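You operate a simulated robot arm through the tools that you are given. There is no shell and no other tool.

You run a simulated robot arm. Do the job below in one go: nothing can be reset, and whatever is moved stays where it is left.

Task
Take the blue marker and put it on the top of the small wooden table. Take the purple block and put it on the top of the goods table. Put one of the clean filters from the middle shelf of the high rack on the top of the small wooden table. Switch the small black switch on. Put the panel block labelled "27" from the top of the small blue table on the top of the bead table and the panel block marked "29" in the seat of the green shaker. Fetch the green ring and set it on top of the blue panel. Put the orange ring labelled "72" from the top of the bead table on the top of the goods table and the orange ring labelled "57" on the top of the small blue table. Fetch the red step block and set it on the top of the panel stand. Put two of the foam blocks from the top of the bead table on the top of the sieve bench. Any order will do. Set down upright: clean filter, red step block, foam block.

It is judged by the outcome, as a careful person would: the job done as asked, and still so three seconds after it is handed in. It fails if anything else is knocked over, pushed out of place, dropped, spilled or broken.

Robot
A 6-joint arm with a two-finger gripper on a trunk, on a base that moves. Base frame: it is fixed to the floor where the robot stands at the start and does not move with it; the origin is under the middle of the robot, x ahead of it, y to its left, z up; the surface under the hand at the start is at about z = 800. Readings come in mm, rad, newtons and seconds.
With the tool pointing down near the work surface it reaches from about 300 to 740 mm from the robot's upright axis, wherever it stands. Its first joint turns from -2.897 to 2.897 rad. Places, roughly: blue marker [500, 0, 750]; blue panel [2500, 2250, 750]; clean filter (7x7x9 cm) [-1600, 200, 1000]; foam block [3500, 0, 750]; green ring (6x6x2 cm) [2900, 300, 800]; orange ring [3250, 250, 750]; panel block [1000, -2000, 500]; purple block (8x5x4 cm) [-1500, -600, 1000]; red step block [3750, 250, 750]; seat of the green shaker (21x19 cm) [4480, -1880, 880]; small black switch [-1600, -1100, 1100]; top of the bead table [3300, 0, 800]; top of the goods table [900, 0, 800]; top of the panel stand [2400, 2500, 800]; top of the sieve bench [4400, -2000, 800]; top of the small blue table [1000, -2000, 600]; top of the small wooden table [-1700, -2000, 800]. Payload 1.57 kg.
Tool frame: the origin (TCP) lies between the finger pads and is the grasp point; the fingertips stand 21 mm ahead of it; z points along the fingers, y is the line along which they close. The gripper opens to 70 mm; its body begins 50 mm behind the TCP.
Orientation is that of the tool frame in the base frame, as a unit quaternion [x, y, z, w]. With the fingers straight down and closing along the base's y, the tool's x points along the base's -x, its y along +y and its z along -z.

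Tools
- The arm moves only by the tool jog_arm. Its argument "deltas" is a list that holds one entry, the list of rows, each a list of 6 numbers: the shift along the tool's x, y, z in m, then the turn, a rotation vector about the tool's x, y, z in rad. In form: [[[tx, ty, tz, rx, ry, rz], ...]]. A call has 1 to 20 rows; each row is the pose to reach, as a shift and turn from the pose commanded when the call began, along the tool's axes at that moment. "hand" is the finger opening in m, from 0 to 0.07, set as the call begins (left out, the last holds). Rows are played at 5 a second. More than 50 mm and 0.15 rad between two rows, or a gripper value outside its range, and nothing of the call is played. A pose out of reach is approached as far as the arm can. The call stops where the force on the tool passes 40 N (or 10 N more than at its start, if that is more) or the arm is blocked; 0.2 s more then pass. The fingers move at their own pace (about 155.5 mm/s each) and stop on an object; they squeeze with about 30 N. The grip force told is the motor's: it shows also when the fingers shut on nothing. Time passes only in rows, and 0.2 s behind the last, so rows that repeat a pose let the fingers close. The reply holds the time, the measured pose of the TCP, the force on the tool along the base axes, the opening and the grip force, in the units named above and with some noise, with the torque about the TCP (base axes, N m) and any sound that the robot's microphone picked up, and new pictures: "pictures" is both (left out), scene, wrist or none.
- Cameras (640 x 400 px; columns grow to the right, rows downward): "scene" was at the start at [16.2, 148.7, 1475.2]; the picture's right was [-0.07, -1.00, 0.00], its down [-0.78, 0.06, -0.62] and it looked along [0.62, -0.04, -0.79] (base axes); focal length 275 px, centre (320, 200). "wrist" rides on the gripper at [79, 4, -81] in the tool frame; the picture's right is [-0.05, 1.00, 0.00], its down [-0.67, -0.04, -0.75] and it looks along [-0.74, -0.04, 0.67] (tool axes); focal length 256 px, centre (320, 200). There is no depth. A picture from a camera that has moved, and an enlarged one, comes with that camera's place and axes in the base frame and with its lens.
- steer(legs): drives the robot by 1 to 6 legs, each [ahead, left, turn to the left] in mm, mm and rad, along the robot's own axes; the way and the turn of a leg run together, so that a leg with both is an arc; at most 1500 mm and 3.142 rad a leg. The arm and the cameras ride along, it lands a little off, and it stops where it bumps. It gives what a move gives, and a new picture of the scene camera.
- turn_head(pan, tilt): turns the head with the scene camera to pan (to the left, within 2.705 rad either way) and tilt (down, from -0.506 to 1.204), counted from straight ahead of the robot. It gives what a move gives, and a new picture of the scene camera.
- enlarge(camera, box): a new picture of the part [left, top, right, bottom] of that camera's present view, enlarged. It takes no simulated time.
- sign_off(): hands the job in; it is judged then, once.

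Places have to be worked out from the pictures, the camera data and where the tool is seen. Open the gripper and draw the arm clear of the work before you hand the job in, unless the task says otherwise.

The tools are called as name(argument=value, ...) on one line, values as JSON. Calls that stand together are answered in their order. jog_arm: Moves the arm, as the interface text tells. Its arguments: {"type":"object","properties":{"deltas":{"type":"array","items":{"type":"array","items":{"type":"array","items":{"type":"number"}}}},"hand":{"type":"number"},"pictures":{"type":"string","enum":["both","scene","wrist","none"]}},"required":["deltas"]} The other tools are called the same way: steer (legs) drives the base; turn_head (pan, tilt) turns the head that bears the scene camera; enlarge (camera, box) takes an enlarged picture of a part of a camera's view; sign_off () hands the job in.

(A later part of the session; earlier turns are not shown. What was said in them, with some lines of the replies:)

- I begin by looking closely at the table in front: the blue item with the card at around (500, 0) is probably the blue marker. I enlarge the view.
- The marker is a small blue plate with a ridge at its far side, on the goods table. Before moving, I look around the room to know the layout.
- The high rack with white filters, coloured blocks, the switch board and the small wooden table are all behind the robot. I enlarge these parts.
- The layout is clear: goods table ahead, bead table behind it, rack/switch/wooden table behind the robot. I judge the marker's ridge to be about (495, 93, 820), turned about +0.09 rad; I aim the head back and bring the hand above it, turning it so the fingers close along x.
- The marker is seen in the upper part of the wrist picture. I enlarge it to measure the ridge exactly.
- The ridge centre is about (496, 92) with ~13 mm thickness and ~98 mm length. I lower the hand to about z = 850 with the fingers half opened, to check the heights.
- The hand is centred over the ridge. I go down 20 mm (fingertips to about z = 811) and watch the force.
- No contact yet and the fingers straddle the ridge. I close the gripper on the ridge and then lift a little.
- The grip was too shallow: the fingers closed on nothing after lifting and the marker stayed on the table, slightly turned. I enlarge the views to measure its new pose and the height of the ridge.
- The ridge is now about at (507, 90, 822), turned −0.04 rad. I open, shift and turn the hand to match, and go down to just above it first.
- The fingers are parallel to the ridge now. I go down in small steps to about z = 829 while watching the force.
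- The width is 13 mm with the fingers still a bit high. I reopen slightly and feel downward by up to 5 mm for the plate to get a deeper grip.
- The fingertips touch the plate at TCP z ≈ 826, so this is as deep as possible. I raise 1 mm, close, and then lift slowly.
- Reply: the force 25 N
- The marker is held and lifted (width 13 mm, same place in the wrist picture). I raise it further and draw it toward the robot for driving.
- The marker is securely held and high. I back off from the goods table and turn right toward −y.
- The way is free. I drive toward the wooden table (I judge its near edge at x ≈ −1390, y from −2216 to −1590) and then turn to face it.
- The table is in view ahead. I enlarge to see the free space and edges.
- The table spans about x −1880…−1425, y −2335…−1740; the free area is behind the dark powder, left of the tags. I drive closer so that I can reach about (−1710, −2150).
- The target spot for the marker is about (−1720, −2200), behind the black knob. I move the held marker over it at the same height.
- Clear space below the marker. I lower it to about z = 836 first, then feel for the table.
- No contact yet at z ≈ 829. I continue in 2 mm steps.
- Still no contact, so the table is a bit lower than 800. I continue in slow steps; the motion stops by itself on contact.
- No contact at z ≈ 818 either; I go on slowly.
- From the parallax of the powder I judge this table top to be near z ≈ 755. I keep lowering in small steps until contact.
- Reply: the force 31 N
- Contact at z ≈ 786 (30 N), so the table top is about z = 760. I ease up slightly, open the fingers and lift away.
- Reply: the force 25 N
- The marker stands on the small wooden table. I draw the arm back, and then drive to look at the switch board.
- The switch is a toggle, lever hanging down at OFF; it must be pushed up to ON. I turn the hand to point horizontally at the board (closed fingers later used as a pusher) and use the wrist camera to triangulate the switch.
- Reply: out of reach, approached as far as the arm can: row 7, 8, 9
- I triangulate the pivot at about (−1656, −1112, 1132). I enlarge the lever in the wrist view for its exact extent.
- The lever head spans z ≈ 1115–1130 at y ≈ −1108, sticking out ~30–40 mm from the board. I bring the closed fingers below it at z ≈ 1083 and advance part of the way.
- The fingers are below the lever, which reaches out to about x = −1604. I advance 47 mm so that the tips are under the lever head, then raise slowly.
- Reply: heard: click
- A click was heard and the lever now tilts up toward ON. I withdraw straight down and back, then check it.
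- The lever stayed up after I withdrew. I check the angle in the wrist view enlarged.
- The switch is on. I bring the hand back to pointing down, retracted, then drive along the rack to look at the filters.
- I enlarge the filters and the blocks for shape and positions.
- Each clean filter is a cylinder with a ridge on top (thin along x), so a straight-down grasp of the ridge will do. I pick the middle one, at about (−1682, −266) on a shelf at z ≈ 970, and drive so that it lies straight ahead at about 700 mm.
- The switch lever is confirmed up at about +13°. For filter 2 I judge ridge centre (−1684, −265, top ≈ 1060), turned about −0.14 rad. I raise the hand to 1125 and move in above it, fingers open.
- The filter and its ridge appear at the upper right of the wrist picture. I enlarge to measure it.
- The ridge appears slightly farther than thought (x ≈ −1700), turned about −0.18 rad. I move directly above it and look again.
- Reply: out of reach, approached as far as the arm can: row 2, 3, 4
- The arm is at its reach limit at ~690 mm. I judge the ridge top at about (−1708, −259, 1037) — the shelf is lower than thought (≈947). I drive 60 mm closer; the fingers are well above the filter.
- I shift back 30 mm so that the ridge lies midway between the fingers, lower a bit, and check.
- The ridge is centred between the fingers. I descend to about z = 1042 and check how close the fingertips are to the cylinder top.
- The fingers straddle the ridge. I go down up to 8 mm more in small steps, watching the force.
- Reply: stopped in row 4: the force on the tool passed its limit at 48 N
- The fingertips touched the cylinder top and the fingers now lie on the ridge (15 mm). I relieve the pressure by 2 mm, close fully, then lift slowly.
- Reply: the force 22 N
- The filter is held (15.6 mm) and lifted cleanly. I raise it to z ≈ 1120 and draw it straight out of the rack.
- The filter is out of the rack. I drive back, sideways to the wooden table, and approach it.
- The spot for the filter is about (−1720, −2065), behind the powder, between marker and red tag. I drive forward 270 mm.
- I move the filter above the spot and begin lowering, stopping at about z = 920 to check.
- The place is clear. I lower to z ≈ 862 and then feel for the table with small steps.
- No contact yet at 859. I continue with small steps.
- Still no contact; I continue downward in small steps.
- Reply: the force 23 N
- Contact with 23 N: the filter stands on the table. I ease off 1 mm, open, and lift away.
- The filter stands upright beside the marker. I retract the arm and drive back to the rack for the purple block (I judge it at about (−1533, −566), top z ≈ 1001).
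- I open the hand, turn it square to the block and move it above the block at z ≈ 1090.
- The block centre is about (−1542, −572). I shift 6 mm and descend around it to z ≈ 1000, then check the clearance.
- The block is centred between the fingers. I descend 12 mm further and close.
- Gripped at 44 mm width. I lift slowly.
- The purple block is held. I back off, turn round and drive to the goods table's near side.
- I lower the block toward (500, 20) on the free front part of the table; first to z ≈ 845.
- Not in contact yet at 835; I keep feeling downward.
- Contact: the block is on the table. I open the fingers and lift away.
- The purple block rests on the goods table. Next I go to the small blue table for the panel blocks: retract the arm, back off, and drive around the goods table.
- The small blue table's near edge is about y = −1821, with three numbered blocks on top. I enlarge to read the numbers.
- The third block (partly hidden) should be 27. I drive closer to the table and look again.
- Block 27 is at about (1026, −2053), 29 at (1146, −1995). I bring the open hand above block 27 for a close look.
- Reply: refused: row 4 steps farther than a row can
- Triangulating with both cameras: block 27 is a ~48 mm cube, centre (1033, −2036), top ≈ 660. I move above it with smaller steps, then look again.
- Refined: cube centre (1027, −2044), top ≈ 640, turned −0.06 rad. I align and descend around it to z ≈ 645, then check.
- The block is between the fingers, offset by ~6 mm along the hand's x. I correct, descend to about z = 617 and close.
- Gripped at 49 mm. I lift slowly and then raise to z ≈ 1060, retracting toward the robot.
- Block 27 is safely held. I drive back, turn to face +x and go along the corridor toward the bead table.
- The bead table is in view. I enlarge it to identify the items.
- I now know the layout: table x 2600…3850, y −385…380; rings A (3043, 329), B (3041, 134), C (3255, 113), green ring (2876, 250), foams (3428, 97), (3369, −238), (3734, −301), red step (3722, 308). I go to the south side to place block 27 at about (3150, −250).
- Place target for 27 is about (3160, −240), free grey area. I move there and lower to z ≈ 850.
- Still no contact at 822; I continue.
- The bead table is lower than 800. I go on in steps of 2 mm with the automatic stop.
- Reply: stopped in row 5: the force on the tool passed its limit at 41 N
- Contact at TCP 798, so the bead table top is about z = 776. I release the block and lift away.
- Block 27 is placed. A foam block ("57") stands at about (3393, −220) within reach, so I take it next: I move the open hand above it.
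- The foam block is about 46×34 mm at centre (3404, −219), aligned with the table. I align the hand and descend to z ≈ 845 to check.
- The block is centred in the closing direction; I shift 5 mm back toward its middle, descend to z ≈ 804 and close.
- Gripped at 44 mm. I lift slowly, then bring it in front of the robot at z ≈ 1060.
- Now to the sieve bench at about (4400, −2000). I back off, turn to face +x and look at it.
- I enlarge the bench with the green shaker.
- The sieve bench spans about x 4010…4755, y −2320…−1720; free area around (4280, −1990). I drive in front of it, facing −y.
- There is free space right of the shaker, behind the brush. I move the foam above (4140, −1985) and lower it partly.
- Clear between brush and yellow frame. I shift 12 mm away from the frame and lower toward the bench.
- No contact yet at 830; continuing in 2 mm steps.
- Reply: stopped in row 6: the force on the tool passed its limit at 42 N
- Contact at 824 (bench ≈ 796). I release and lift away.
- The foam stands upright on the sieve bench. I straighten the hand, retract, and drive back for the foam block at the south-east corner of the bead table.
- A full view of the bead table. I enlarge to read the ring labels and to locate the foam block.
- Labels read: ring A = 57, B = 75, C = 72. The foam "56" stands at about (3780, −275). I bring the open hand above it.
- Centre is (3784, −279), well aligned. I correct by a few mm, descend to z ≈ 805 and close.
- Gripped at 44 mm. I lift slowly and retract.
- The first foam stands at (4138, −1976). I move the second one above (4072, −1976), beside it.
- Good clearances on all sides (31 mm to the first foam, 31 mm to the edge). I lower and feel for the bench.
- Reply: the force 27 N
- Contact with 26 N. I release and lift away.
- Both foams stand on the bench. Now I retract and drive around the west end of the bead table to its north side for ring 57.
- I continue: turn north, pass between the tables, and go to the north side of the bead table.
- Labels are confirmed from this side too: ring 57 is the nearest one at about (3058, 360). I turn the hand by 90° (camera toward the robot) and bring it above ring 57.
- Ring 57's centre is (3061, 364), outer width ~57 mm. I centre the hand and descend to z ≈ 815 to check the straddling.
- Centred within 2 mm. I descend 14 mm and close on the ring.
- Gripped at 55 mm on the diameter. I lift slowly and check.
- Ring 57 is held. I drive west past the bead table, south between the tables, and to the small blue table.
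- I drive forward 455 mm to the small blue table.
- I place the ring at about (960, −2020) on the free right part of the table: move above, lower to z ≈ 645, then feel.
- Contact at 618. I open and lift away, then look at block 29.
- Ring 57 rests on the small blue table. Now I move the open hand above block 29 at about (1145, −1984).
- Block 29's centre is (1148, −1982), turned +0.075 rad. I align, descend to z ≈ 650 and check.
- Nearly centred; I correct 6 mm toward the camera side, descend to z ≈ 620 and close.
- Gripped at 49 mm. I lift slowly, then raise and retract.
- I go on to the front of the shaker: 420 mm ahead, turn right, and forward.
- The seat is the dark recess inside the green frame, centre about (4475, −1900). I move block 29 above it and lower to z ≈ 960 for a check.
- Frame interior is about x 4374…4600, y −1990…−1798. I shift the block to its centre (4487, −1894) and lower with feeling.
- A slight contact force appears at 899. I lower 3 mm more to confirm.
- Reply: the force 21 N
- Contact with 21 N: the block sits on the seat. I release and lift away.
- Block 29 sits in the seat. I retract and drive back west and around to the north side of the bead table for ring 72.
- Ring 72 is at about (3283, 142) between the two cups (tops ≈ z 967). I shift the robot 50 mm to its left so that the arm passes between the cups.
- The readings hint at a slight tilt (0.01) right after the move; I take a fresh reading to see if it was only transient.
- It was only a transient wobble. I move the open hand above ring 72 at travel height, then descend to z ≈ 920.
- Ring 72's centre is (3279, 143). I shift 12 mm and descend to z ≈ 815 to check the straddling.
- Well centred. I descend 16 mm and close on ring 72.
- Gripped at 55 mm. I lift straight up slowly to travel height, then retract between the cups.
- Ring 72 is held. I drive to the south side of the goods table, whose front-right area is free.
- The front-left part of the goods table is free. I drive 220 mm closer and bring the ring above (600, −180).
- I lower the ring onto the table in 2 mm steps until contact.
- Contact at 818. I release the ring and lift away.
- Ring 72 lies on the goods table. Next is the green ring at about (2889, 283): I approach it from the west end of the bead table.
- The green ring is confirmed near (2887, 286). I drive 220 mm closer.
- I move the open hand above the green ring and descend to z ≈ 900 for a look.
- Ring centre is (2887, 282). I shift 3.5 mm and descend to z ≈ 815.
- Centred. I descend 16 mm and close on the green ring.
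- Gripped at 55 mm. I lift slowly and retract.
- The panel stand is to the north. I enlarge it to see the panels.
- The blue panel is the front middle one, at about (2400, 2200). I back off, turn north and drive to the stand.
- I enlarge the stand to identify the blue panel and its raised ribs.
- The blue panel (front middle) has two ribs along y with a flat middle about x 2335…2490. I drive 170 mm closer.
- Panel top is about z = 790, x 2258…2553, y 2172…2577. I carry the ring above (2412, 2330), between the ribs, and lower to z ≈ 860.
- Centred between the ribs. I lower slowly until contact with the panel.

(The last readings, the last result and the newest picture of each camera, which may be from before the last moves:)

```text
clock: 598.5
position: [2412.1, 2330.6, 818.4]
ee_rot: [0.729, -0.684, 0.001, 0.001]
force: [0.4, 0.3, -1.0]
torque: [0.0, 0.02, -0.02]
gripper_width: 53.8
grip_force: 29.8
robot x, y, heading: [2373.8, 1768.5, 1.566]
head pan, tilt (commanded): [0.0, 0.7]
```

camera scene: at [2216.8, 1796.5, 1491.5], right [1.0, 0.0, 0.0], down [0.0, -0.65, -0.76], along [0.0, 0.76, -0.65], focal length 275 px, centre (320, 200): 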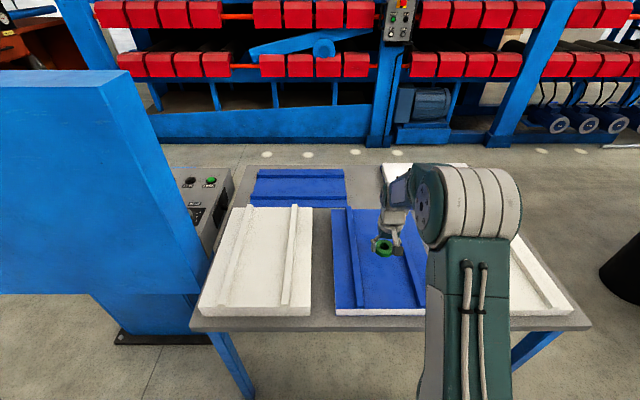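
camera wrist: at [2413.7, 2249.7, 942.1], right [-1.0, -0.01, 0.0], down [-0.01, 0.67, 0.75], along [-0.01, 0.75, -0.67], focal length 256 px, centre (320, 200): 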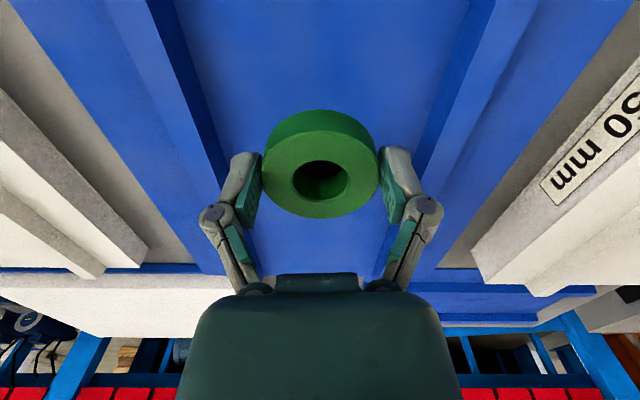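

jog_arm(deltas=[[[0, 0, 0.002, 0, 0, 0], [0, 0, 0.004, 0, 0, 0], [0, 0, 0.006, 0, 0, 0], [0, 0, 0.008, 0, 0, 0], [0, 0, 0.01, 0, 0, 0], [0, 0, 0.01, 0, 0, 0]]], hand=0.0, pictures="wrist")

```text
clock: 599.9
position: [2410.6, 2330.6, 811.7]
ee_rot: [0.729, -0.684, -0.001, -0.001]
force: [1.7, -8.9, 25.6]
torque: [-0.21, 0.1, -0.01]
gripper_width: 54.0
grip_force: 29.9
robot x, y, heading: [2370.7, 1765.1, 1.564]
head pan, tilt (commanded): [0.0, 0.7]
camera wrist: at [2412.7, 2250.8, 892.7], right [-1.0, -0.01, 0.0], down [-0.01, 0.66, 0.75], along [-0.01, 0.75, -0.66], focal length 256 px, centre (320, 200)
```

wrist: 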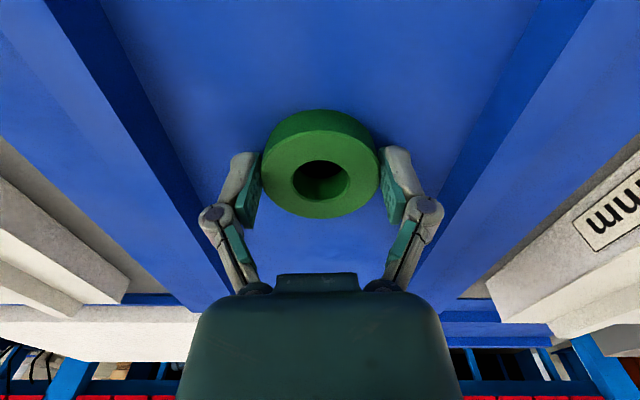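

Contact at 812. I ease off 2 mm, open and lift away.

jog_arm(deltas=[[[0, 0, -0.003, 0, 0, 0], [0, 0, -0.003, 0, 0, 0]]], hand=0.0, pictures="none")

jog_arm(deltas=[[[0, 0, 0, 0, 0, 0], [0, 0, 0, 0, 0, 0], [0, 0, -0.01, 0, 0, 0], [0, 0, -0.04, 0, 0, 0], [0, 0, -0.085, 0, 0, 0], [0, 0, -0.13, 0, 0, 0], [0, 0, -0.175, 0, 0, 0], [0, 0, -0.22, 0, 0, 0], [0, 0, -0.24, 0, 0, 0], [0.04, 0.01, -0.24, 0, 0, 0], [0.08, 0.02, -0.24, 0, 0, 0], [0.12, 0.032, -0.24, 0, 0, 0], [0.146, 0.039, -0.24, 0, 0, 0], [0.146, 0.039, -0.24, 0, 0, 0]]], hand=0.07)

```text
clock: 600.5
position: [2412.0, 2331.4, 811.7]
ee_rot: [0.73, -0.684, 0.0, 0.001]
force: [0.9, -3.6, 5.3]
torque: [0.03, -0.02, -0.06]
gripper_width: 54.0
grip_force: 29.8
robot x, y, heading: [2369.7, 1766.9, 1.567]
head pan, tilt (commanded): [0.0, 0.7]
```

```text
clock: 603.5
position: [2382.7, 2182.4, 1054.9]
ee_rot: [0.729, -0.684, 0.0, 0.0]
force: [-0.3, 0.9, 0.0]
torque: [-0.01, -0.02, 0.01]
gripper_width: 70.2
grip_force: 0.1
robot x, y, heading: [2374.6, 1769.1, 1.567]
head pan, tilt (commanded): [0.0, 0.7]
camera scene: at [2216.5, 1795.3, 1491.5], right [1.0, 0.0, 0.0], down [0.0, -0.64, -0.76], along [0.0, 0.76, -0.64], focal length 275 px, centre (320, 200)
camera wrist: at [2383.9, 2103.0, 1135.4], right [-1.0, -0.01, 0.0], down [-0.01, 0.67, 0.75], along [-0.01, 0.75, -0.67], focal length 256 px, centre (320, 200)
```

scene: 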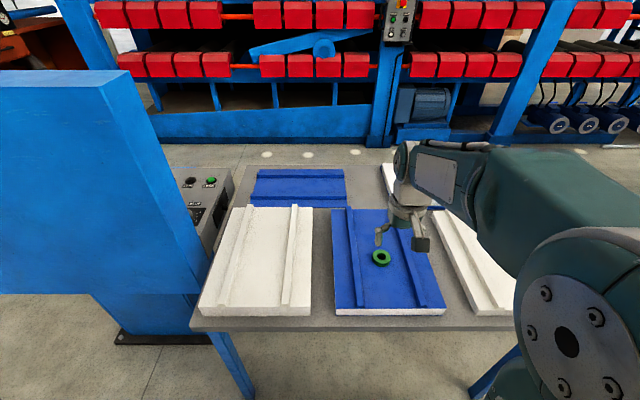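
wrist: 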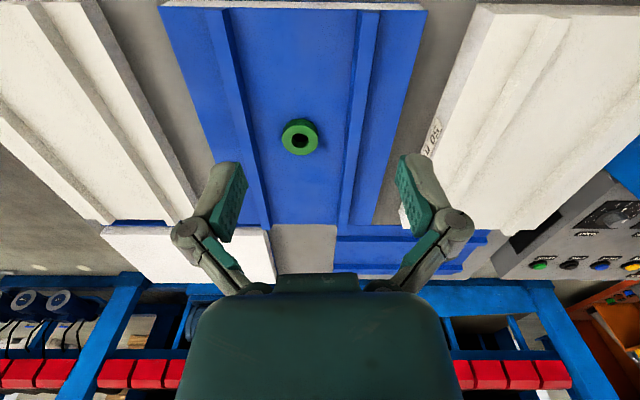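

The green ring lies on the blue panel. Now I go for the red step block at the north-east corner of the bead table (about (3766, 350)).

steer(legs=[[-400, 0, 0], [0, 0, -1.567], [1390, 0, 0], [0, 0, -1.571], [580, 0, 0]])

turn_head(pan=0.0, tilt=0.85)

```text
clock: 622.9
position: [3800.0, 441.6, 1054.4]
ee_rot: [0.667, 0.745, 0.0, 0.0]
force: [0.2, 0.5, 0.2]
torque: [0.0, -0.01, -0.02]
gripper_width: 70.1
grip_force: 0.1
robot x, y, heading: [3791.4, 853.9, -1.526]
head pan, tilt (commanded): [0.0, 0.7]
camera scene: at [3946.5, 836.9, 1491.5], right [-1.0, -0.04, 0.0], down [-0.03, 0.64, -0.76], along [0.03, -0.76, -0.64], focal length 275 px, centre (320, 200)
```

scene: 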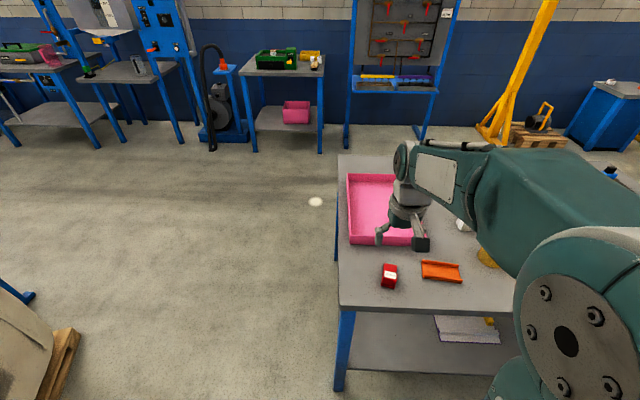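

```text
clock: 623.6
position: [3800.1, 440.7, 1053.8]
ee_rot: [0.666, 0.746, 0.0, 0.0]
force: [-0.7, 0.0, -0.2]
torque: [-0.04, 0.03, 0.0]
gripper_width: 70.1
grip_force: 0.1
robot x, y, heading: [3795.4, 853.2, -1.528]
head pan, tilt (commanded): [0.0, 0.85]
camera scene: at [3946.2, 843.6, 1479.3], right [-1.0, -0.04, 0.0], down [-0.03, 0.75, -0.66], along [0.03, -0.66, -0.75], focal length 275 px, centre (320, 200)
```

scene: 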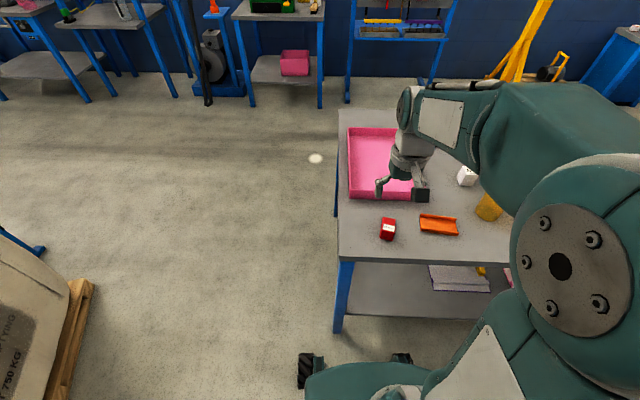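

I enlarge the red step block.

enlarge(camera="scene", box=[350, 190, 430, 250])

enlarge(camera="wrist", box=[0, 0, 640, 400])

```text
6.67 times, centred on (390, 220) of scene
camera zoom: at [3946.2, 843.6, 1479.3], right [-1.0, -0.04, 0.0], down [-0.03, 0.75, -0.66], along [0.03, -0.66, -0.75], focal length 1835 px, centre (-147, 67)
```

zoom: 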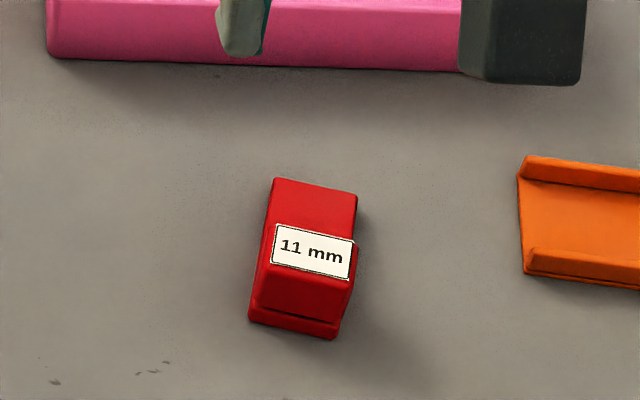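

```text
1.00 times, centred on (320, 200) of wrist (not enlarged: the box is as wide or as high as the picture)
camera zoom: at [3795.3, 520.5, 1135.5], right [1.0, 0.06, 0.0], down [0.04, -0.67, 0.75], along [0.04, -0.74, -0.67], focal length 256 px, centre (320, 200)
```

zoom: 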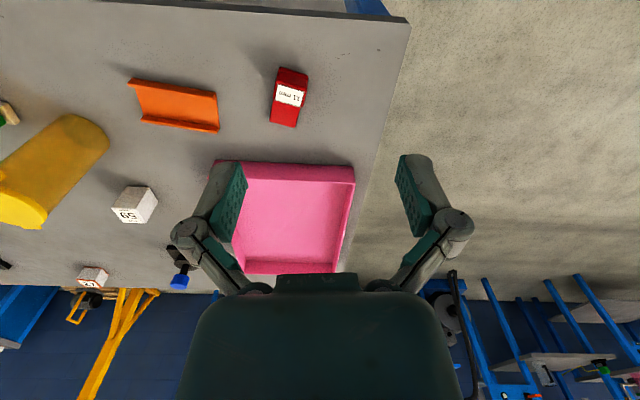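

The block is ~78 × 36 mm, its tall part (label "11 mm") centred at about (3765, 366), long axis turned 0.21 rad from y. I align the fingers across its width above the tall part.

jog_arm(deltas=[[[-0.024, -0.015, 0.01, 0, 0, 0.11], [-0.048, -0.03, 0.03, 0, 0, 0.22], [-0.0725, -0.0435, 0.06, 0, 0, 0.325], [-0.0725, -0.0435, 0.1, 0, 0, 0.325], [-0.0725, -0.0435, 0.135, 0, 0, 0.325], [-0.0725, -0.0435, 0.15, 0, 0, 0.325], [-0.0725, -0.0435, 0.15, 0, 0, 0.325]]], hand=0.07)

enlarge(camera="wrist", box=[200, 0, 440, 200])

```text
clock: 625.2
position: [3766.2, 364.6, 904.7]
ee_rot: [0.778, 0.628, 0.0, 0.0]
force: [-0.5, -0.4, -0.6]
torque: [-0.03, -0.01, 0.03]
gripper_width: 70.0
grip_force: 0.0
robot x, y, heading: [3791.2, 861.1, -1.528]
head pan, tilt (commanded): [0.0, 0.85]
camera scene: at [3946.0, 843.0, 1479.3], right [-1.0, -0.04, 0.0], down [-0.03, 0.75, -0.66], along [0.03, -0.66, -0.75], focal length 275 px, centre (320, 200)
camera wrist: at [3786.6, 440.3, 985.0], right [0.96, -0.26, 0.0], down [-0.18, -0.64, 0.74], along [-0.2, -0.72, -0.67], focal length 256 px, centre (320, 200)
```

scene: 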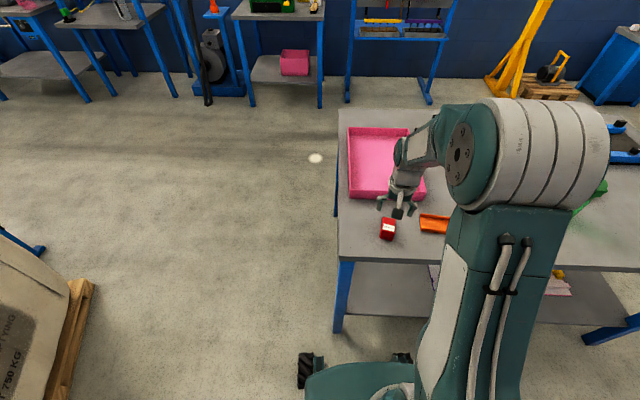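
wrist: 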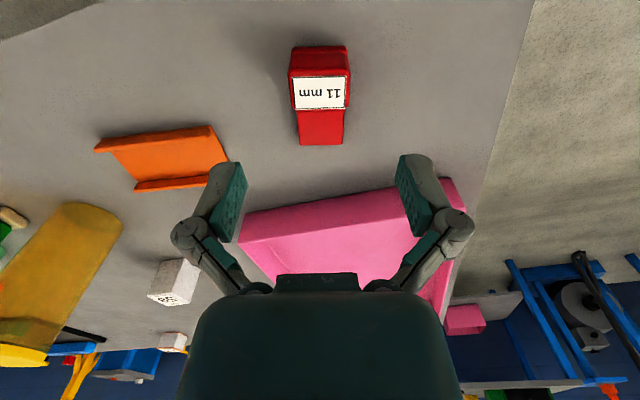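

```text
2.00 times, centred on (320, 100) of wrist
camera zoom: at [3786.6, 440.3, 985.0], right [0.96, -0.26, 0.0], down [-0.18, -0.64, 0.74], along [-0.2, -0.72, -0.67], focal length 512 px, centre (320, 400)
```

zoom: 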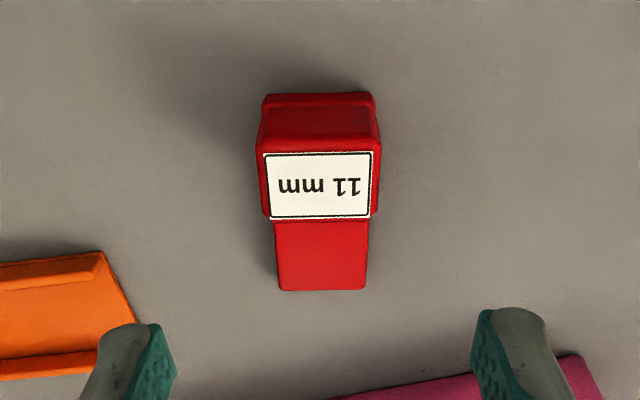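

Very well aligned and centred over the tall part. I descend to z ≈ 845 and check once more.

jog_arm(deltas=[[[0, 0, 0.025, 0, 0, 0], [0, 0, 0.05, 0, 0, 0], [0, 0, 0.06, 0, 0, 0], [0, 0, 0.06, 0, 0, 0]]], hand=0.06, pictures="wrist")

enlarge(camera="wrist", box=[200, 40, 440, 240])

```text
clock: 626.2
position: [3764.2, 365.1, 844.2]
ee_rot: [0.778, 0.628, 0.0, 0.0]
force: [0.2, 0.6, 0.4]
torque: [0.01, -0.01, 0.02]
gripper_width: 60.1
grip_force: 0.0
robot x, y, heading: [3790.5, 852.5, -1.529]
head pan, tilt (commanded): [0.0, 0.85]
camera wrist: at [3785.5, 440.5, 924.9], right [0.96, -0.26, 0.0], down [-0.18, -0.64, 0.75], along [-0.2, -0.72, -0.67], focal length 256 px, centre (320, 200)
```

wrist: 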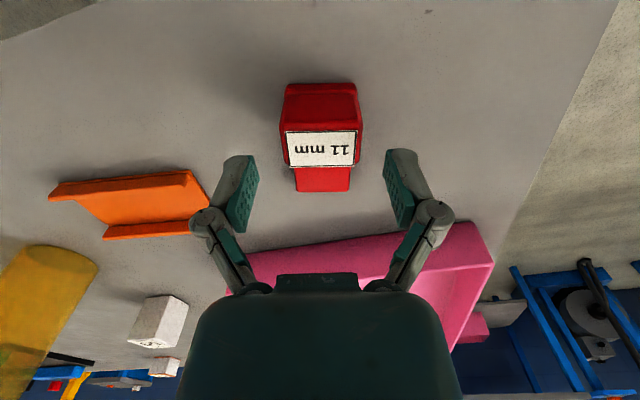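

```text
2.00 times, centred on (320, 140) of wrist
camera zoom: at [3785.5, 440.5, 924.9], right [0.96, -0.26, 0.0], down [-0.18, -0.64, 0.75], along [-0.2, -0.72, -0.67], focal length 512 px, centre (320, 320)
```

zoom: 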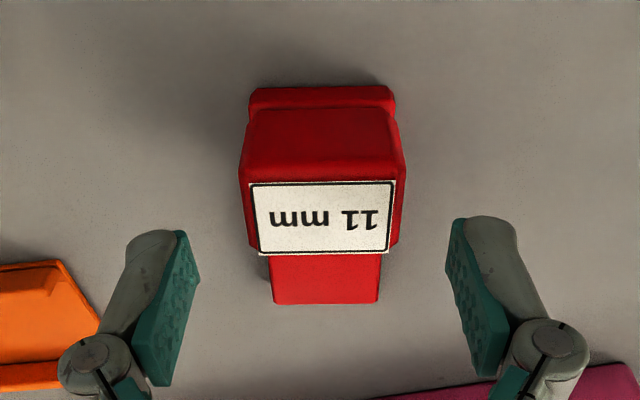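

Centred. I descend 35 mm (tips ≈ 12 mm above the table) and close on the tall part.

jog_arm(deltas=[[[0, 0, 0.015, 0, 0, 0], [0, 0, 0.028, 0, 0, 0], [0, 0, 0.035, 0, 0, 0], [0, 0, 0.035, 0, 0, 0]]], hand=0.06, pictures="none")

jog_arm(deltas=[[[0, 0, 0, 0, 0, 0], [0, 0, 0, 0, 0, 0], [0, 0, 0, 0, 0, 0]]], hand=0.0, pictures="wrist")

```text
clock: 627.2
position: [3764.5, 364.6, 808.3]
ee_rot: [0.777, 0.629, -0.001, 0.0]
force: [-0.1, 0.2, 0.1]
torque: [0.03, 0.01, -0.03]
gripper_width: 59.9
grip_force: 0.1
robot x, y, heading: [3791.6, 854.2, -1.528]
head pan, tilt (commanded): [0.0, 0.85]
```

```text
clock: 628.0
position: [3764.1, 363.4, 809.1]
ee_rot: [0.778, 0.628, 0.0, 0.001]
force: [1.1, -0.5, 5.2]
torque: [-0.19, 0.14, -0.02]
gripper_width: 39.3
grip_force: 29.6
robot x, y, heading: [3788.8, 859.9, -1.526]
head pan, tilt (commanded): [0.0, 0.85]
camera wrist: at [3785.8, 440.3, 890.1], right [0.96, -0.26, 0.0], down [-0.18, -0.64, 0.75], along [-0.2, -0.72, -0.67], focal length 256 px, centre (320, 200)
```

wrist: 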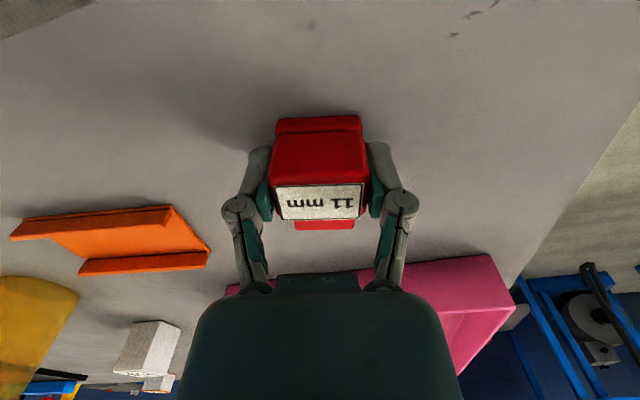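

Gripped at 39 mm. I lift slowly and check that it hangs straight.

jog_arm(deltas=[[[0, 0, -0.002, 0, 0, 0], [0, 0, -0.006, 0, 0, 0], [0, 0, -0.012, 0, 0, 0], [0, 0, -0.022, 0, 0, 0], [0, 0, -0.04, 0, 0, 0], [0, 0, -0.07, 0, 0, 0], [0, 0, -0.11, 0, 0, 0], [0, 0, -0.15, 0, 0, 0], [0, 0, -0.19, 0, 0, 0], [0, 0, -0.225, 0, 0, 0], [0, 0, -0.245, 0, 0, 0], [0, 0, -0.245, 0, 0, 0]]], hand=0.0)

enlarge(camera="scene", box=[340, 150, 460, 250])

```text
clock: 630.6
position: [3765.7, 364.4, 1054.8]
ee_rot: [0.778, 0.628, 0.0, 0.0]
force: [-0.2, 0.3, -1.8]
torque: [0.01, 0.0, -0.01]
gripper_width: 39.4
grip_force: 29.9
robot x, y, heading: [3789.4, 857.6, -1.528]
head pan, tilt (commanded): [0.0, 0.85]
camera scene: at [3946.0, 843.2, 1479.3], right [-1.0, -0.04, 0.0], down [-0.03, 0.75, -0.66], along [0.03, -0.66, -0.75], focal length 275 px, centre (320, 200)
camera wrist: at [3785.3, 440.3, 1134.7], right [0.96, -0.26, 0.0], down [-0.18, -0.64, 0.74], along [-0.2, -0.72, -0.67], focal length 256 px, centre (320, 200)
```

scene: 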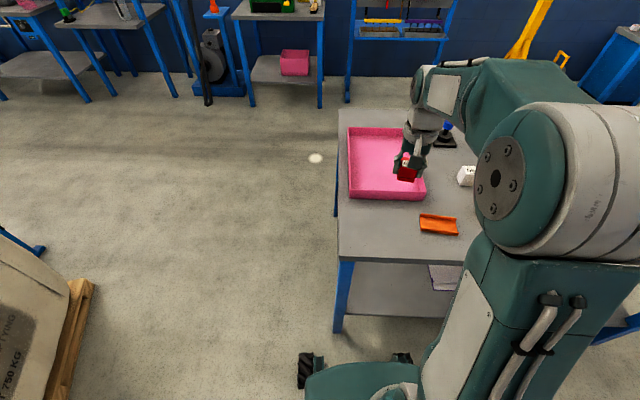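
wrist: 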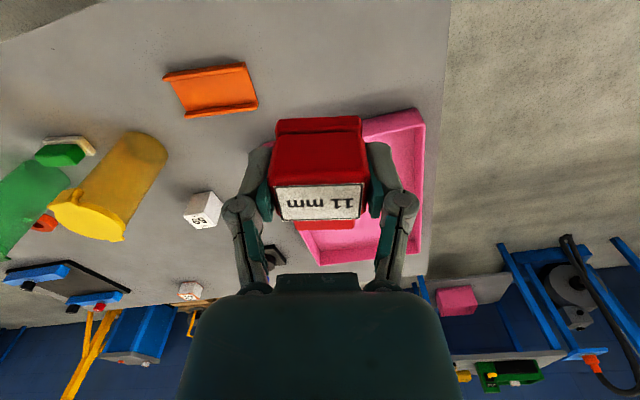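

```text
4.00 times, centred on (400, 200) of scene
camera zoom: at [3946.0, 843.2, 1479.3], right [-1.0, -0.04, 0.0], down [-0.03, 0.75, -0.66], along [0.03, -0.66, -0.75], focal length 1101 px, centre (0, 200)
```

zoom: 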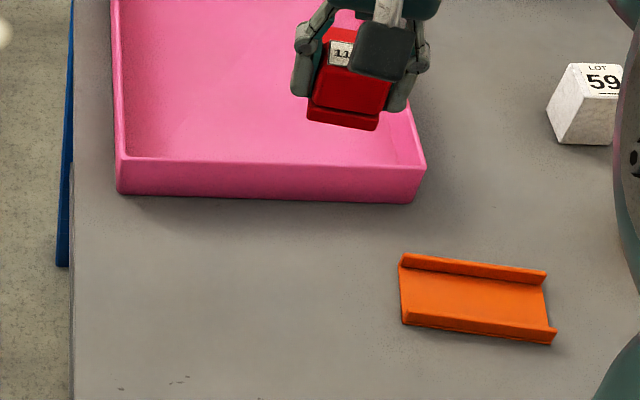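

The step block hangs straight. I drive back to the panel stand, in front of the gap right of the blue panel.

steer(legs=[[-560, 0, 0], [0, 0, 3.099], [0, 1150, 0], [300, 0, 0]])

turn_head(pan=0.0, tilt=0.75)

```text
clock: 648.2
position: [2657.9, 2233.0, 1054.3]
ee_rot: [-0.601, 0.799, 0.0, 0.0]
force: [-0.1, -0.2, -0.5]
torque: [-0.03, 0.01, 0.01]
gripper_width: 39.2
grip_force: 29.9
robot x, y, heading: [2603.8, 1745.1, 1.549]
head pan, tilt (commanded): [0.0, 0.85]
camera scene: at [2444.5, 1767.4, 1479.3], right [1.0, -0.02, 0.0], down [-0.02, -0.75, -0.66], along [0.02, 0.66, -0.75], focal length 275 px, centre (320, 200)
```

scene: 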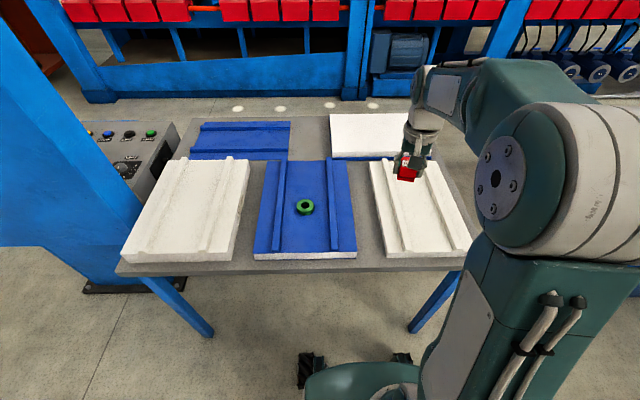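

```text
clock: 648.8
position: [2657.5, 2232.4, 1052.6]
ee_rot: [-0.603, 0.798, 0.0, -0.001]
force: [0.6, 0.2, -0.9]
torque: [-0.01, -0.03, 0.0]
gripper_width: 39.1
grip_force: 29.7
robot x, y, heading: [2598.2, 1744.6, 1.551]
head pan, tilt (commanded): [0.0, 0.75]
camera scene: at [2444.5, 1772.1, 1487.2], right [1.0, -0.02, 0.0], down [-0.02, -0.68, -0.73], along [0.02, 0.73, -0.68], focal length 275 px, centre (320, 200)
```

scene: 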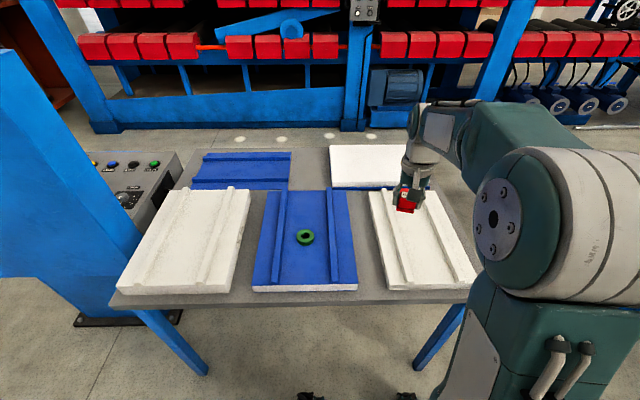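

The gap between the blue and the right white panel is about x 2555…2645 (84–100 mm wide). I bring the block above (2601, 2338), aligned along the gap, and lower to z ≈ 900.

jog_arm(deltas=[[[-0.022, 0.021, 0, 0, 0, -0.1], [-0.043, 0.042, 0, 0, 0, -0.2], [-0.065, 0.062, 0, 0, 0, -0.276], [-0.086, 0.083, 0.01, 0, 0, -0.276], [-0.086, 0.083, 0.05, 0, 0, -0.276], [-0.086, 0.083, 0.09, 0, 0, -0.276], [-0.086, 0.083, 0.13, 0, 0, -0.276], [-0.086, 0.083, 0.15, 0, 0, -0.276], [-0.086, 0.083, 0.15, 0, 0, -0.276]]], hand=0.0)

enlarge(camera="scene", box=[240, 130, 480, 310])

```text
clock: 650.8
position: [2601.5, 2338.2, 903.5]
ee_rot: [-0.707, 0.707, 0.0, -0.001]
force: [-0.4, -0.1, 0.1]
torque: [-0.03, 0.01, -0.04]
gripper_width: 39.1
grip_force: 29.8
robot x, y, heading: [2595.9, 1740.9, 1.545]
head pan, tilt (commanded): [0.0, 0.75]
camera scene: at [2444.2, 1772.9, 1487.2], right [1.0, -0.02, 0.0], down [-0.01, -0.68, -0.73], along [0.02, 0.73, -0.68], focal length 275 px, centre (320, 200)
camera wrist: at [2596.8, 2259.6, 984.1], right [-1.0, 0.06, 0.0], down [0.04, 0.67, 0.75], along [0.04, 0.74, -0.67], focal length 256 px, centre (320, 200)
```

scene: 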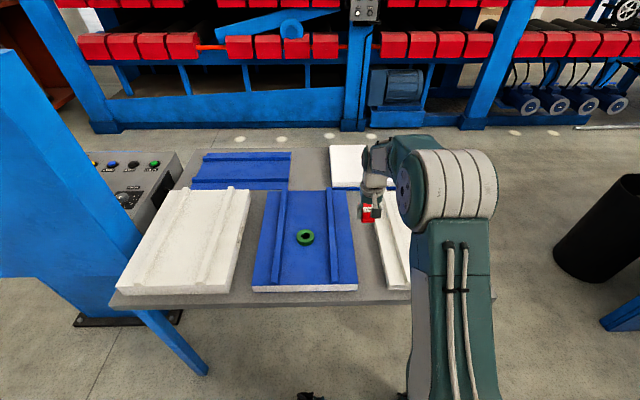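
wrist: 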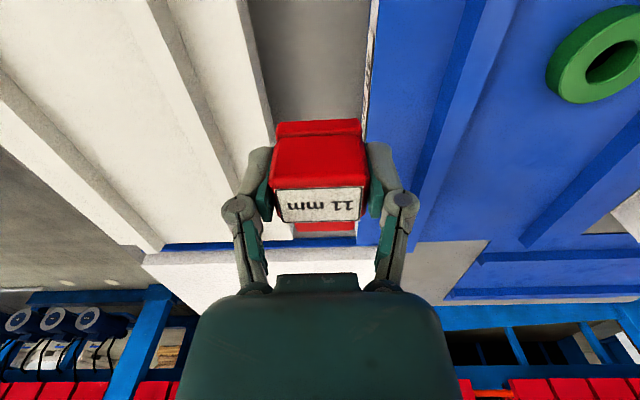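

```text
2.22 times, centred on (360, 220) of scene
camera zoom: at [2444.2, 1772.9, 1487.2], right [1.0, -0.02, 0.0], down [-0.01, -0.68, -0.73], along [0.02, 0.73, -0.68], focal length 612 px, centre (231, 156)
```

zoom: 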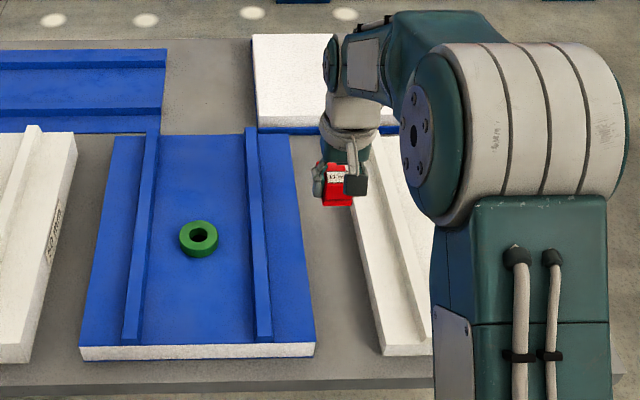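

I enlarge the wrist view to measure the gap against the block.

enlarge(camera="wrist", box=[220, 0, 420, 125])

```text
3.20 times, centred on (320, 62) of wrist
camera zoom: at [2596.8, 2259.6, 984.1], right [-1.0, 0.06, 0.0], down [0.04, 0.67, 0.75], along [0.04, 0.74, -0.67], focal length 819 px, centre (320, 640)
```

zoom: 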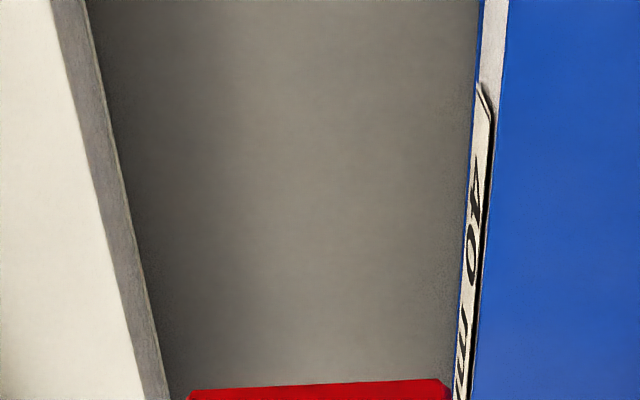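

The gap at table level is x 2562…2650 (centre ≈ 2605). I shift 3.5 mm to the middle and lower to z ≈ 800.

jog_arm(deltas=[[[0, -0.0035, 0.02, 0, 0, 0], [0, -0.0035, 0.05, 0, 0, 0], [0, -0.0035, 0.075, 0, 0, 0], [0, -0.0035, 0.09, 0, 0, 0], [0, -0.0035, 0.1, 0, 0, 0], [0, -0.0035, 0.1, 0, 0, 0]]], hand=0.0)

enlarge(camera="wrist", box=[180, 0, 460, 260])

```text
clock: 652.2
position: [2605.2, 2339.3, 805.0]
ee_rot: [-0.707, 0.708, 0.0, 0.0]
force: [-0.3, -0.2, -1.7]
torque: [0.0, 0.01, -0.04]
gripper_width: 39.4
grip_force: 30.3
robot x, y, heading: [2596.8, 1742.4, 1.548]
head pan, tilt (commanded): [0.0, 0.75]
camera scene: at [2444.2, 1773.0, 1487.2], right [1.0, -0.02, 0.0], down [-0.01, -0.68, -0.73], along [0.02, 0.73, -0.68], focal length 275 px, centre (320, 200)
camera wrist: at [2600.2, 2259.8, 885.1], right [-1.0, 0.06, 0.0], down [0.04, 0.67, 0.75], along [0.04, 0.74, -0.67], focal length 256 px, centre (320, 200)
```

scene: 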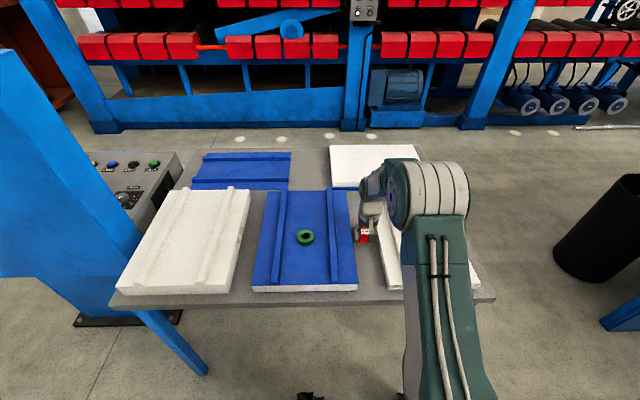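
wrist: 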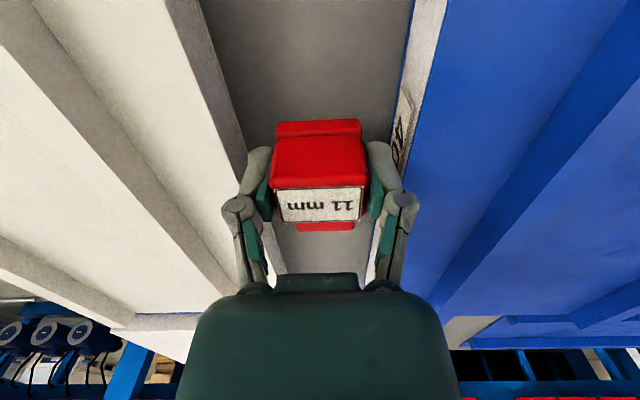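

```text
1.54 times, centred on (320, 130) of wrist
camera zoom: at [2600.2, 2259.8, 885.1], right [-1.0, 0.06, 0.0], down [0.04, 0.67, 0.75], along [0.04, 0.74, -0.67], focal length 394 px, centre (320, 308)
```

zoom: 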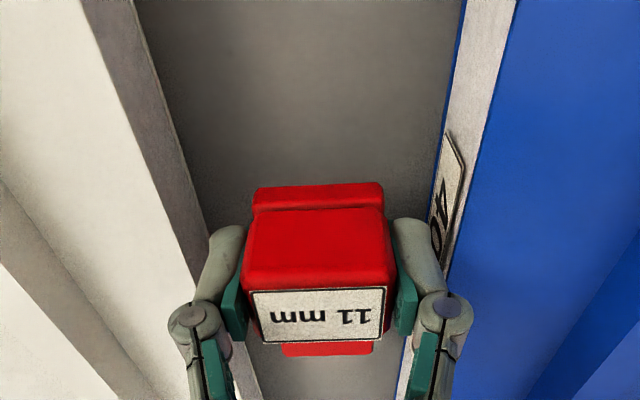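

Margins are about 8 and 5 mm; I shift 2 mm more to the middle and continue lowering slowly until contact.

jog_arm(deltas=[[[0, -0.002, 0.004, 0, 0, 0], [0, -0.002, 0.008, 0, 0, 0], [0, -0.002, 0.012, 0, 0, 0], [0, -0.002, 0.014, 0, 0, 0], [0, -0.002, 0.016, 0, 0, 0], [0, -0.002, 0.018, 0, 0, 0], [0, -0.002, 0.02, 0, 0, 0], [0, -0.002, 0.02, 0, 0, 0]]], hand=0.0, pictures="none")

jog_arm(deltas=[[[0, 0, 0.0015, 0, 0, 0], [0, 0, 0.003, 0, 0, 0], [0, 0, 0.0045, 0, 0, 0], [0, 0, 0.006, 0, 0, 0], [0, 0, 0.006, 0, 0, 0]]], hand=0.0, pictures="wrist")

```text
clock: 654.0
position: [2607.8, 2339.1, 784.5]
ee_rot: [0.707, -0.707, 0.0, 0.0]
force: [0.2, 0.1, -0.7]
torque: [-0.01, 0.01, 0.02]
gripper_width: 39.4
grip_force: 30.1
robot x, y, heading: [2598.1, 1744.9, 1.544]
head pan, tilt (commanded): [0.0, 0.75]
```

```text
clock: 655.2
position: [2609.0, 2340.1, 778.9]
ee_rot: [-0.706, 0.708, 0.002, 0.002]
force: [-1.3, -5.5, 21.3]
torque: [-0.1, 0.02, 0.01]
gripper_width: 39.5
grip_force: 30.1
robot x, y, heading: [2602.0, 1744.4, 1.548]
head pan, tilt (commanded): [0.0, 0.75]
camera wrist: at [2603.8, 2259.1, 859.7], right [-1.0, 0.06, 0.0], down [0.04, 0.66, 0.75], along [0.04, 0.75, -0.66], focal length 256 px, centre (320, 200)
```

wrist: 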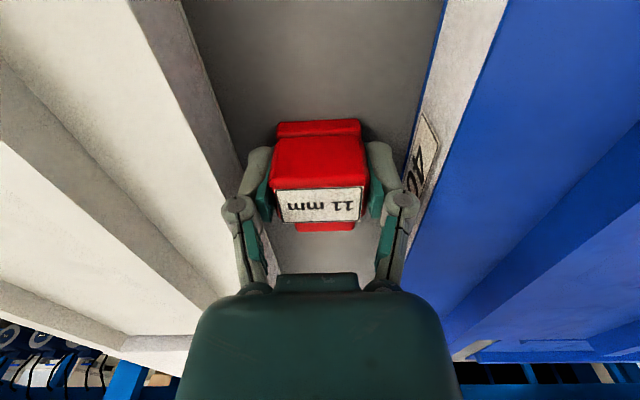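

Contact at 779: the block stands on the table top. I ease off, open only slightly (to 47 mm) and lift straight up.

jog_arm(deltas=[[[0, 0, -0.002, 0, 0, 0], [0, 0, -0.002, 0, 0, 0]]], hand=0.0, pictures="none")

jog_arm(deltas=[[[0, 0, 0, 0, 0, 0], [0, 0, 0, 0, 0, 0], [0, 0, -0.004, 0, 0, 0], [0, 0, -0.01, 0, 0, 0], [0, 0, -0.02, 0, 0, 0], [0, 0, -0.04, 0, 0, 0], [0, 0, -0.06, 0, 0, 0]]], hand=0.047)

```text
clock: 655.8
position: [2607.5, 2339.2, 779.2]
ee_rot: [0.707, -0.707, 0.001, 0.0]
force: [-0.7, 2.0, 4.6]
torque: [0.45, -0.01, -0.01]
gripper_width: 39.4
grip_force: 30.3
robot x, y, heading: [2601.0, 1747.4, 1.545]
head pan, tilt (commanded): [0.0, 0.75]
```

```text
clock: 657.4
position: [2605.4, 2338.6, 839.5]
ee_rot: [-0.707, 0.708, 0.0, 0.001]
force: [-1.0, 0.3, -0.7]
torque: [-0.02, 0.0, -0.03]
gripper_width: 46.9
grip_force: 0.0
robot x, y, heading: [2601.0, 1740.8, 1.55]
head pan, tilt (commanded): [0.0, 0.75]
camera scene: at [2444.2, 1772.8, 1487.2], right [1.0, -0.02, 0.0], down [-0.01, -0.68, -0.73], along [0.02, 0.73, -0.68], focal length 275 px, centre (320, 200)
camera wrist: at [2602.2, 2259.2, 921.3], right [-1.0, 0.06, 0.0], down [0.04, 0.67, 0.75], along [0.04, 0.74, -0.67], focal length 256 px, centre (320, 200)
```

scene: 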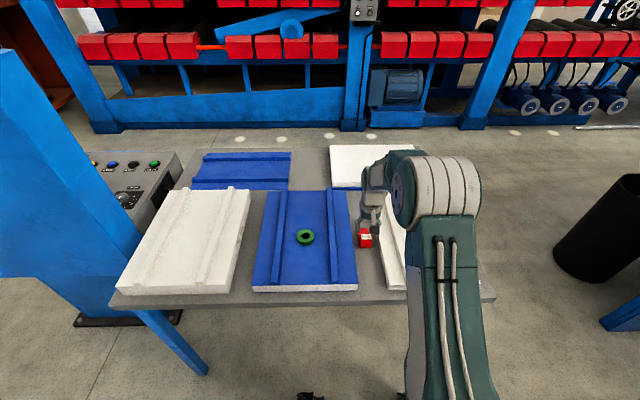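
wrist: 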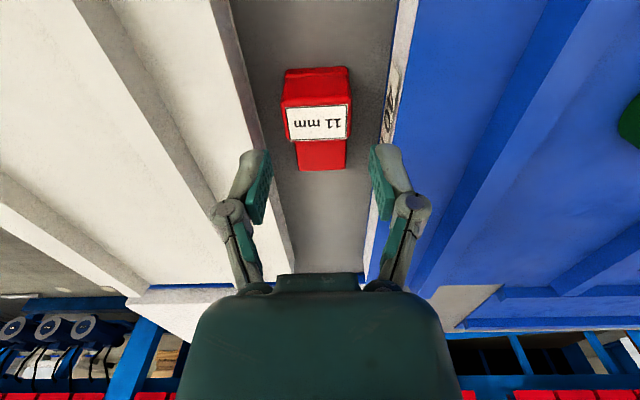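

The red step block stands upright on the stand between the panels. I lift the hand fully and retract it toward the robot.

jog_arm(deltas=[[[0, 0, -0.04, 0, 0, 0], [0, 0, -0.08, 0, 0, 0], [0, 0, -0.125, 0, 0, 0], [0, 0, -0.17, 0, 0, 0], [0, 0, -0.21, 0, 0, 0], [0.04, 0, -0.215, 0, 0, 0], [0.08, 0, -0.215, 0, 0, 0], [0.12, 0, -0.215, 0, 0, 0], [0.16, 0, -0.215, 0, 0, 0], [0.18, 0, -0.215, 0, 0, 0], [0.18, 0, -0.215, 0, 0, 0]]], hand=0.06)

enlarge(camera="scene", box=[240, 160, 440, 300])

```text
clock: 659.8
position: [2608.6, 2158.2, 1054.0]
ee_rot: [-0.706, 0.708, 0.0, 0.0]
force: [0.4, -0.7, -0.2]
torque: [0.0, 0.0, 0.06]
gripper_width: 60.0
grip_force: 0.1
robot x, y, heading: [2599.4, 1747.5, 1.547]
head pan, tilt (commanded): [0.0, 0.75]
camera scene: at [2444.2, 1771.5, 1487.3], right [1.0, -0.02, 0.0], down [-0.01, -0.68, -0.73], along [0.02, 0.73, -0.68], focal length 275 px, centre (320, 200)
camera wrist: at [2604.1, 2078.7, 1134.9], right [-1.0, 0.06, 0.0], down [0.04, 0.67, 0.75], along [0.04, 0.74, -0.67], focal length 256 px, centre (320, 200)
```

scene: 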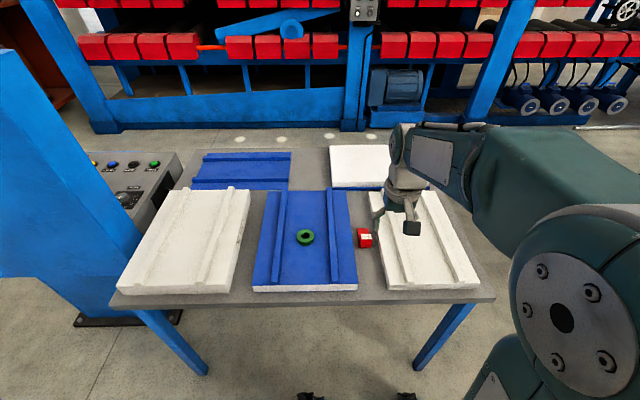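
wrist: 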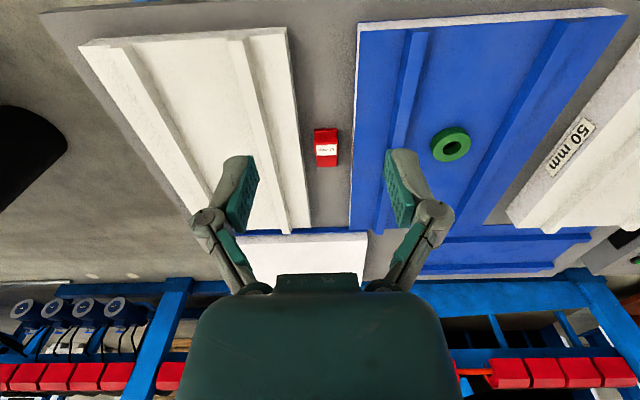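

```text
2.86 times, centred on (340, 230) of scene
camera zoom: at [2444.2, 1771.5, 1487.3], right [1.0, -0.02, 0.0], down [-0.01, -0.68, -0.73], along [0.02, 0.73, -0.68], focal length 787 px, centre (263, 114)
```

zoom: 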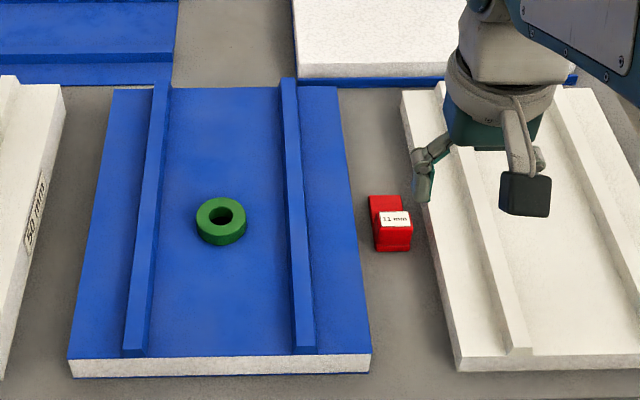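

Everything is in its place: ring on the blue panel, step block on the stand, all others checked as they were set down. I back the robot clear of the stand before handing in.

steer(legs=[[-350, 0, 0]])

jog_arm(deltas=[[[0, 0, 0, 0, 0, 0], [0, 0, 0, 0, 0, 0], [0, 0, 0, 0, 0, 0]]], hand=0.07, pictures="scene")

```text
clock: 662.1
position: [2599.3, 1808.4, 1053.6]
ee_rot: [0.709, -0.706, 0.0, 0.0]
force: [-0.1, -0.9, 0.1]
torque: [-0.01, -0.02, 0.0]
gripper_width: 60.1
grip_force: 0.1
robot x, y, heading: [2593.3, 1392.4, 1.556]
head pan, tilt (commanded): [0.0, 0.75]
camera scene: at [2436.9, 1420.8, 1487.3], right [1.0, -0.02, 0.0], down [-0.01, -0.68, -0.73], along [0.01, 0.73, -0.68], focal length 275 px, centre (320, 200)
```

scene: 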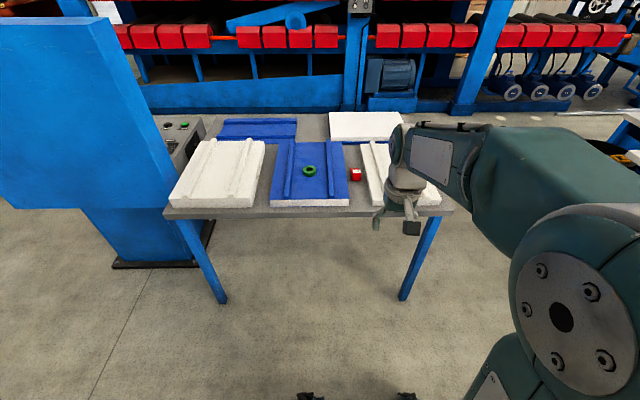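

```text
clock: 662.9
position: [2598.9, 1808.6, 1053.3]
ee_rot: [0.707, -0.707, 0.0, 0.0]
force: [0.1, 0.2, 0.4]
torque: [0.01, -0.02, -0.02]
gripper_width: 70.0
grip_force: 0.0
robot x, y, heading: [2590.8, 1392.0, 1.553]
head pan, tilt (commanded): [0.0, 0.75]
camera scene: at [2436.9, 1420.7, 1487.3], right [1.0, -0.02, 0.0], down [-0.01, -0.68, -0.73], along [0.01, 0.73, -0.68], focal length 275 px, centre (320, 200)
```

scene: 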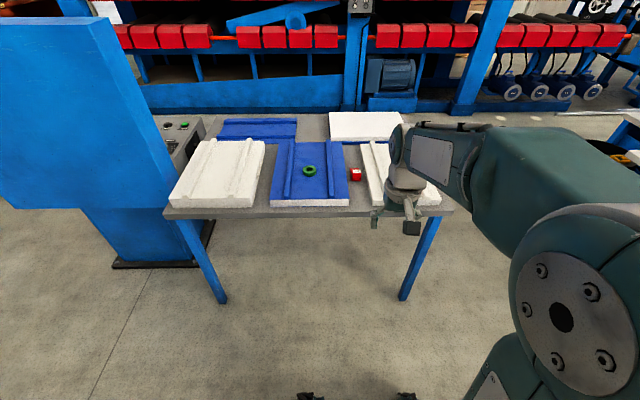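

The gripper is open and the arm is clear of all work; every item has been placed and checked. I hand the job in.

sign_off()

```text
The job is handed in.
```

All the items on the list have been moved and the job is handed in. I looked at each item right after setting it down, but I did not tour the whole room again before signing off.

| Item | Where it is now |
|---|---|
| Blue marker | Small wooden table, toward the back left |
| Clean filter | Small wooden table, upright, beside the marker |
| Purple block | Goods table, near edge |
| Small black switch | On: it clicked, and the lever stayed up when I checked it again later |
| Panel block 27 | Bead table, south side |
| Panel block 29 | In the seat of the green shaker |
| Green ring | Middle of the blue panel, between its two ribs |
| Orange ring 72 | Goods table, front right area |
| Orange ring 57 | Small blue table |
| Red step block | Panel stand, upright, in the gap between the blue panel and the white panel to its right |
| Two foam blocks (57 and 56) | Sieve bench, upright, side by side |

- **Marker:** my first grip slipped as I lifted it. It stayed flat on the goods table and turned slightly, and the second grip held.
- **Blue panel:** the stand holds two blue-topped panels. I used the front middle one because it is much closer to the position you gave.

Nothing else was knocked over or moved that I could see. The gripper is open and the robot stands back from the panel stand.
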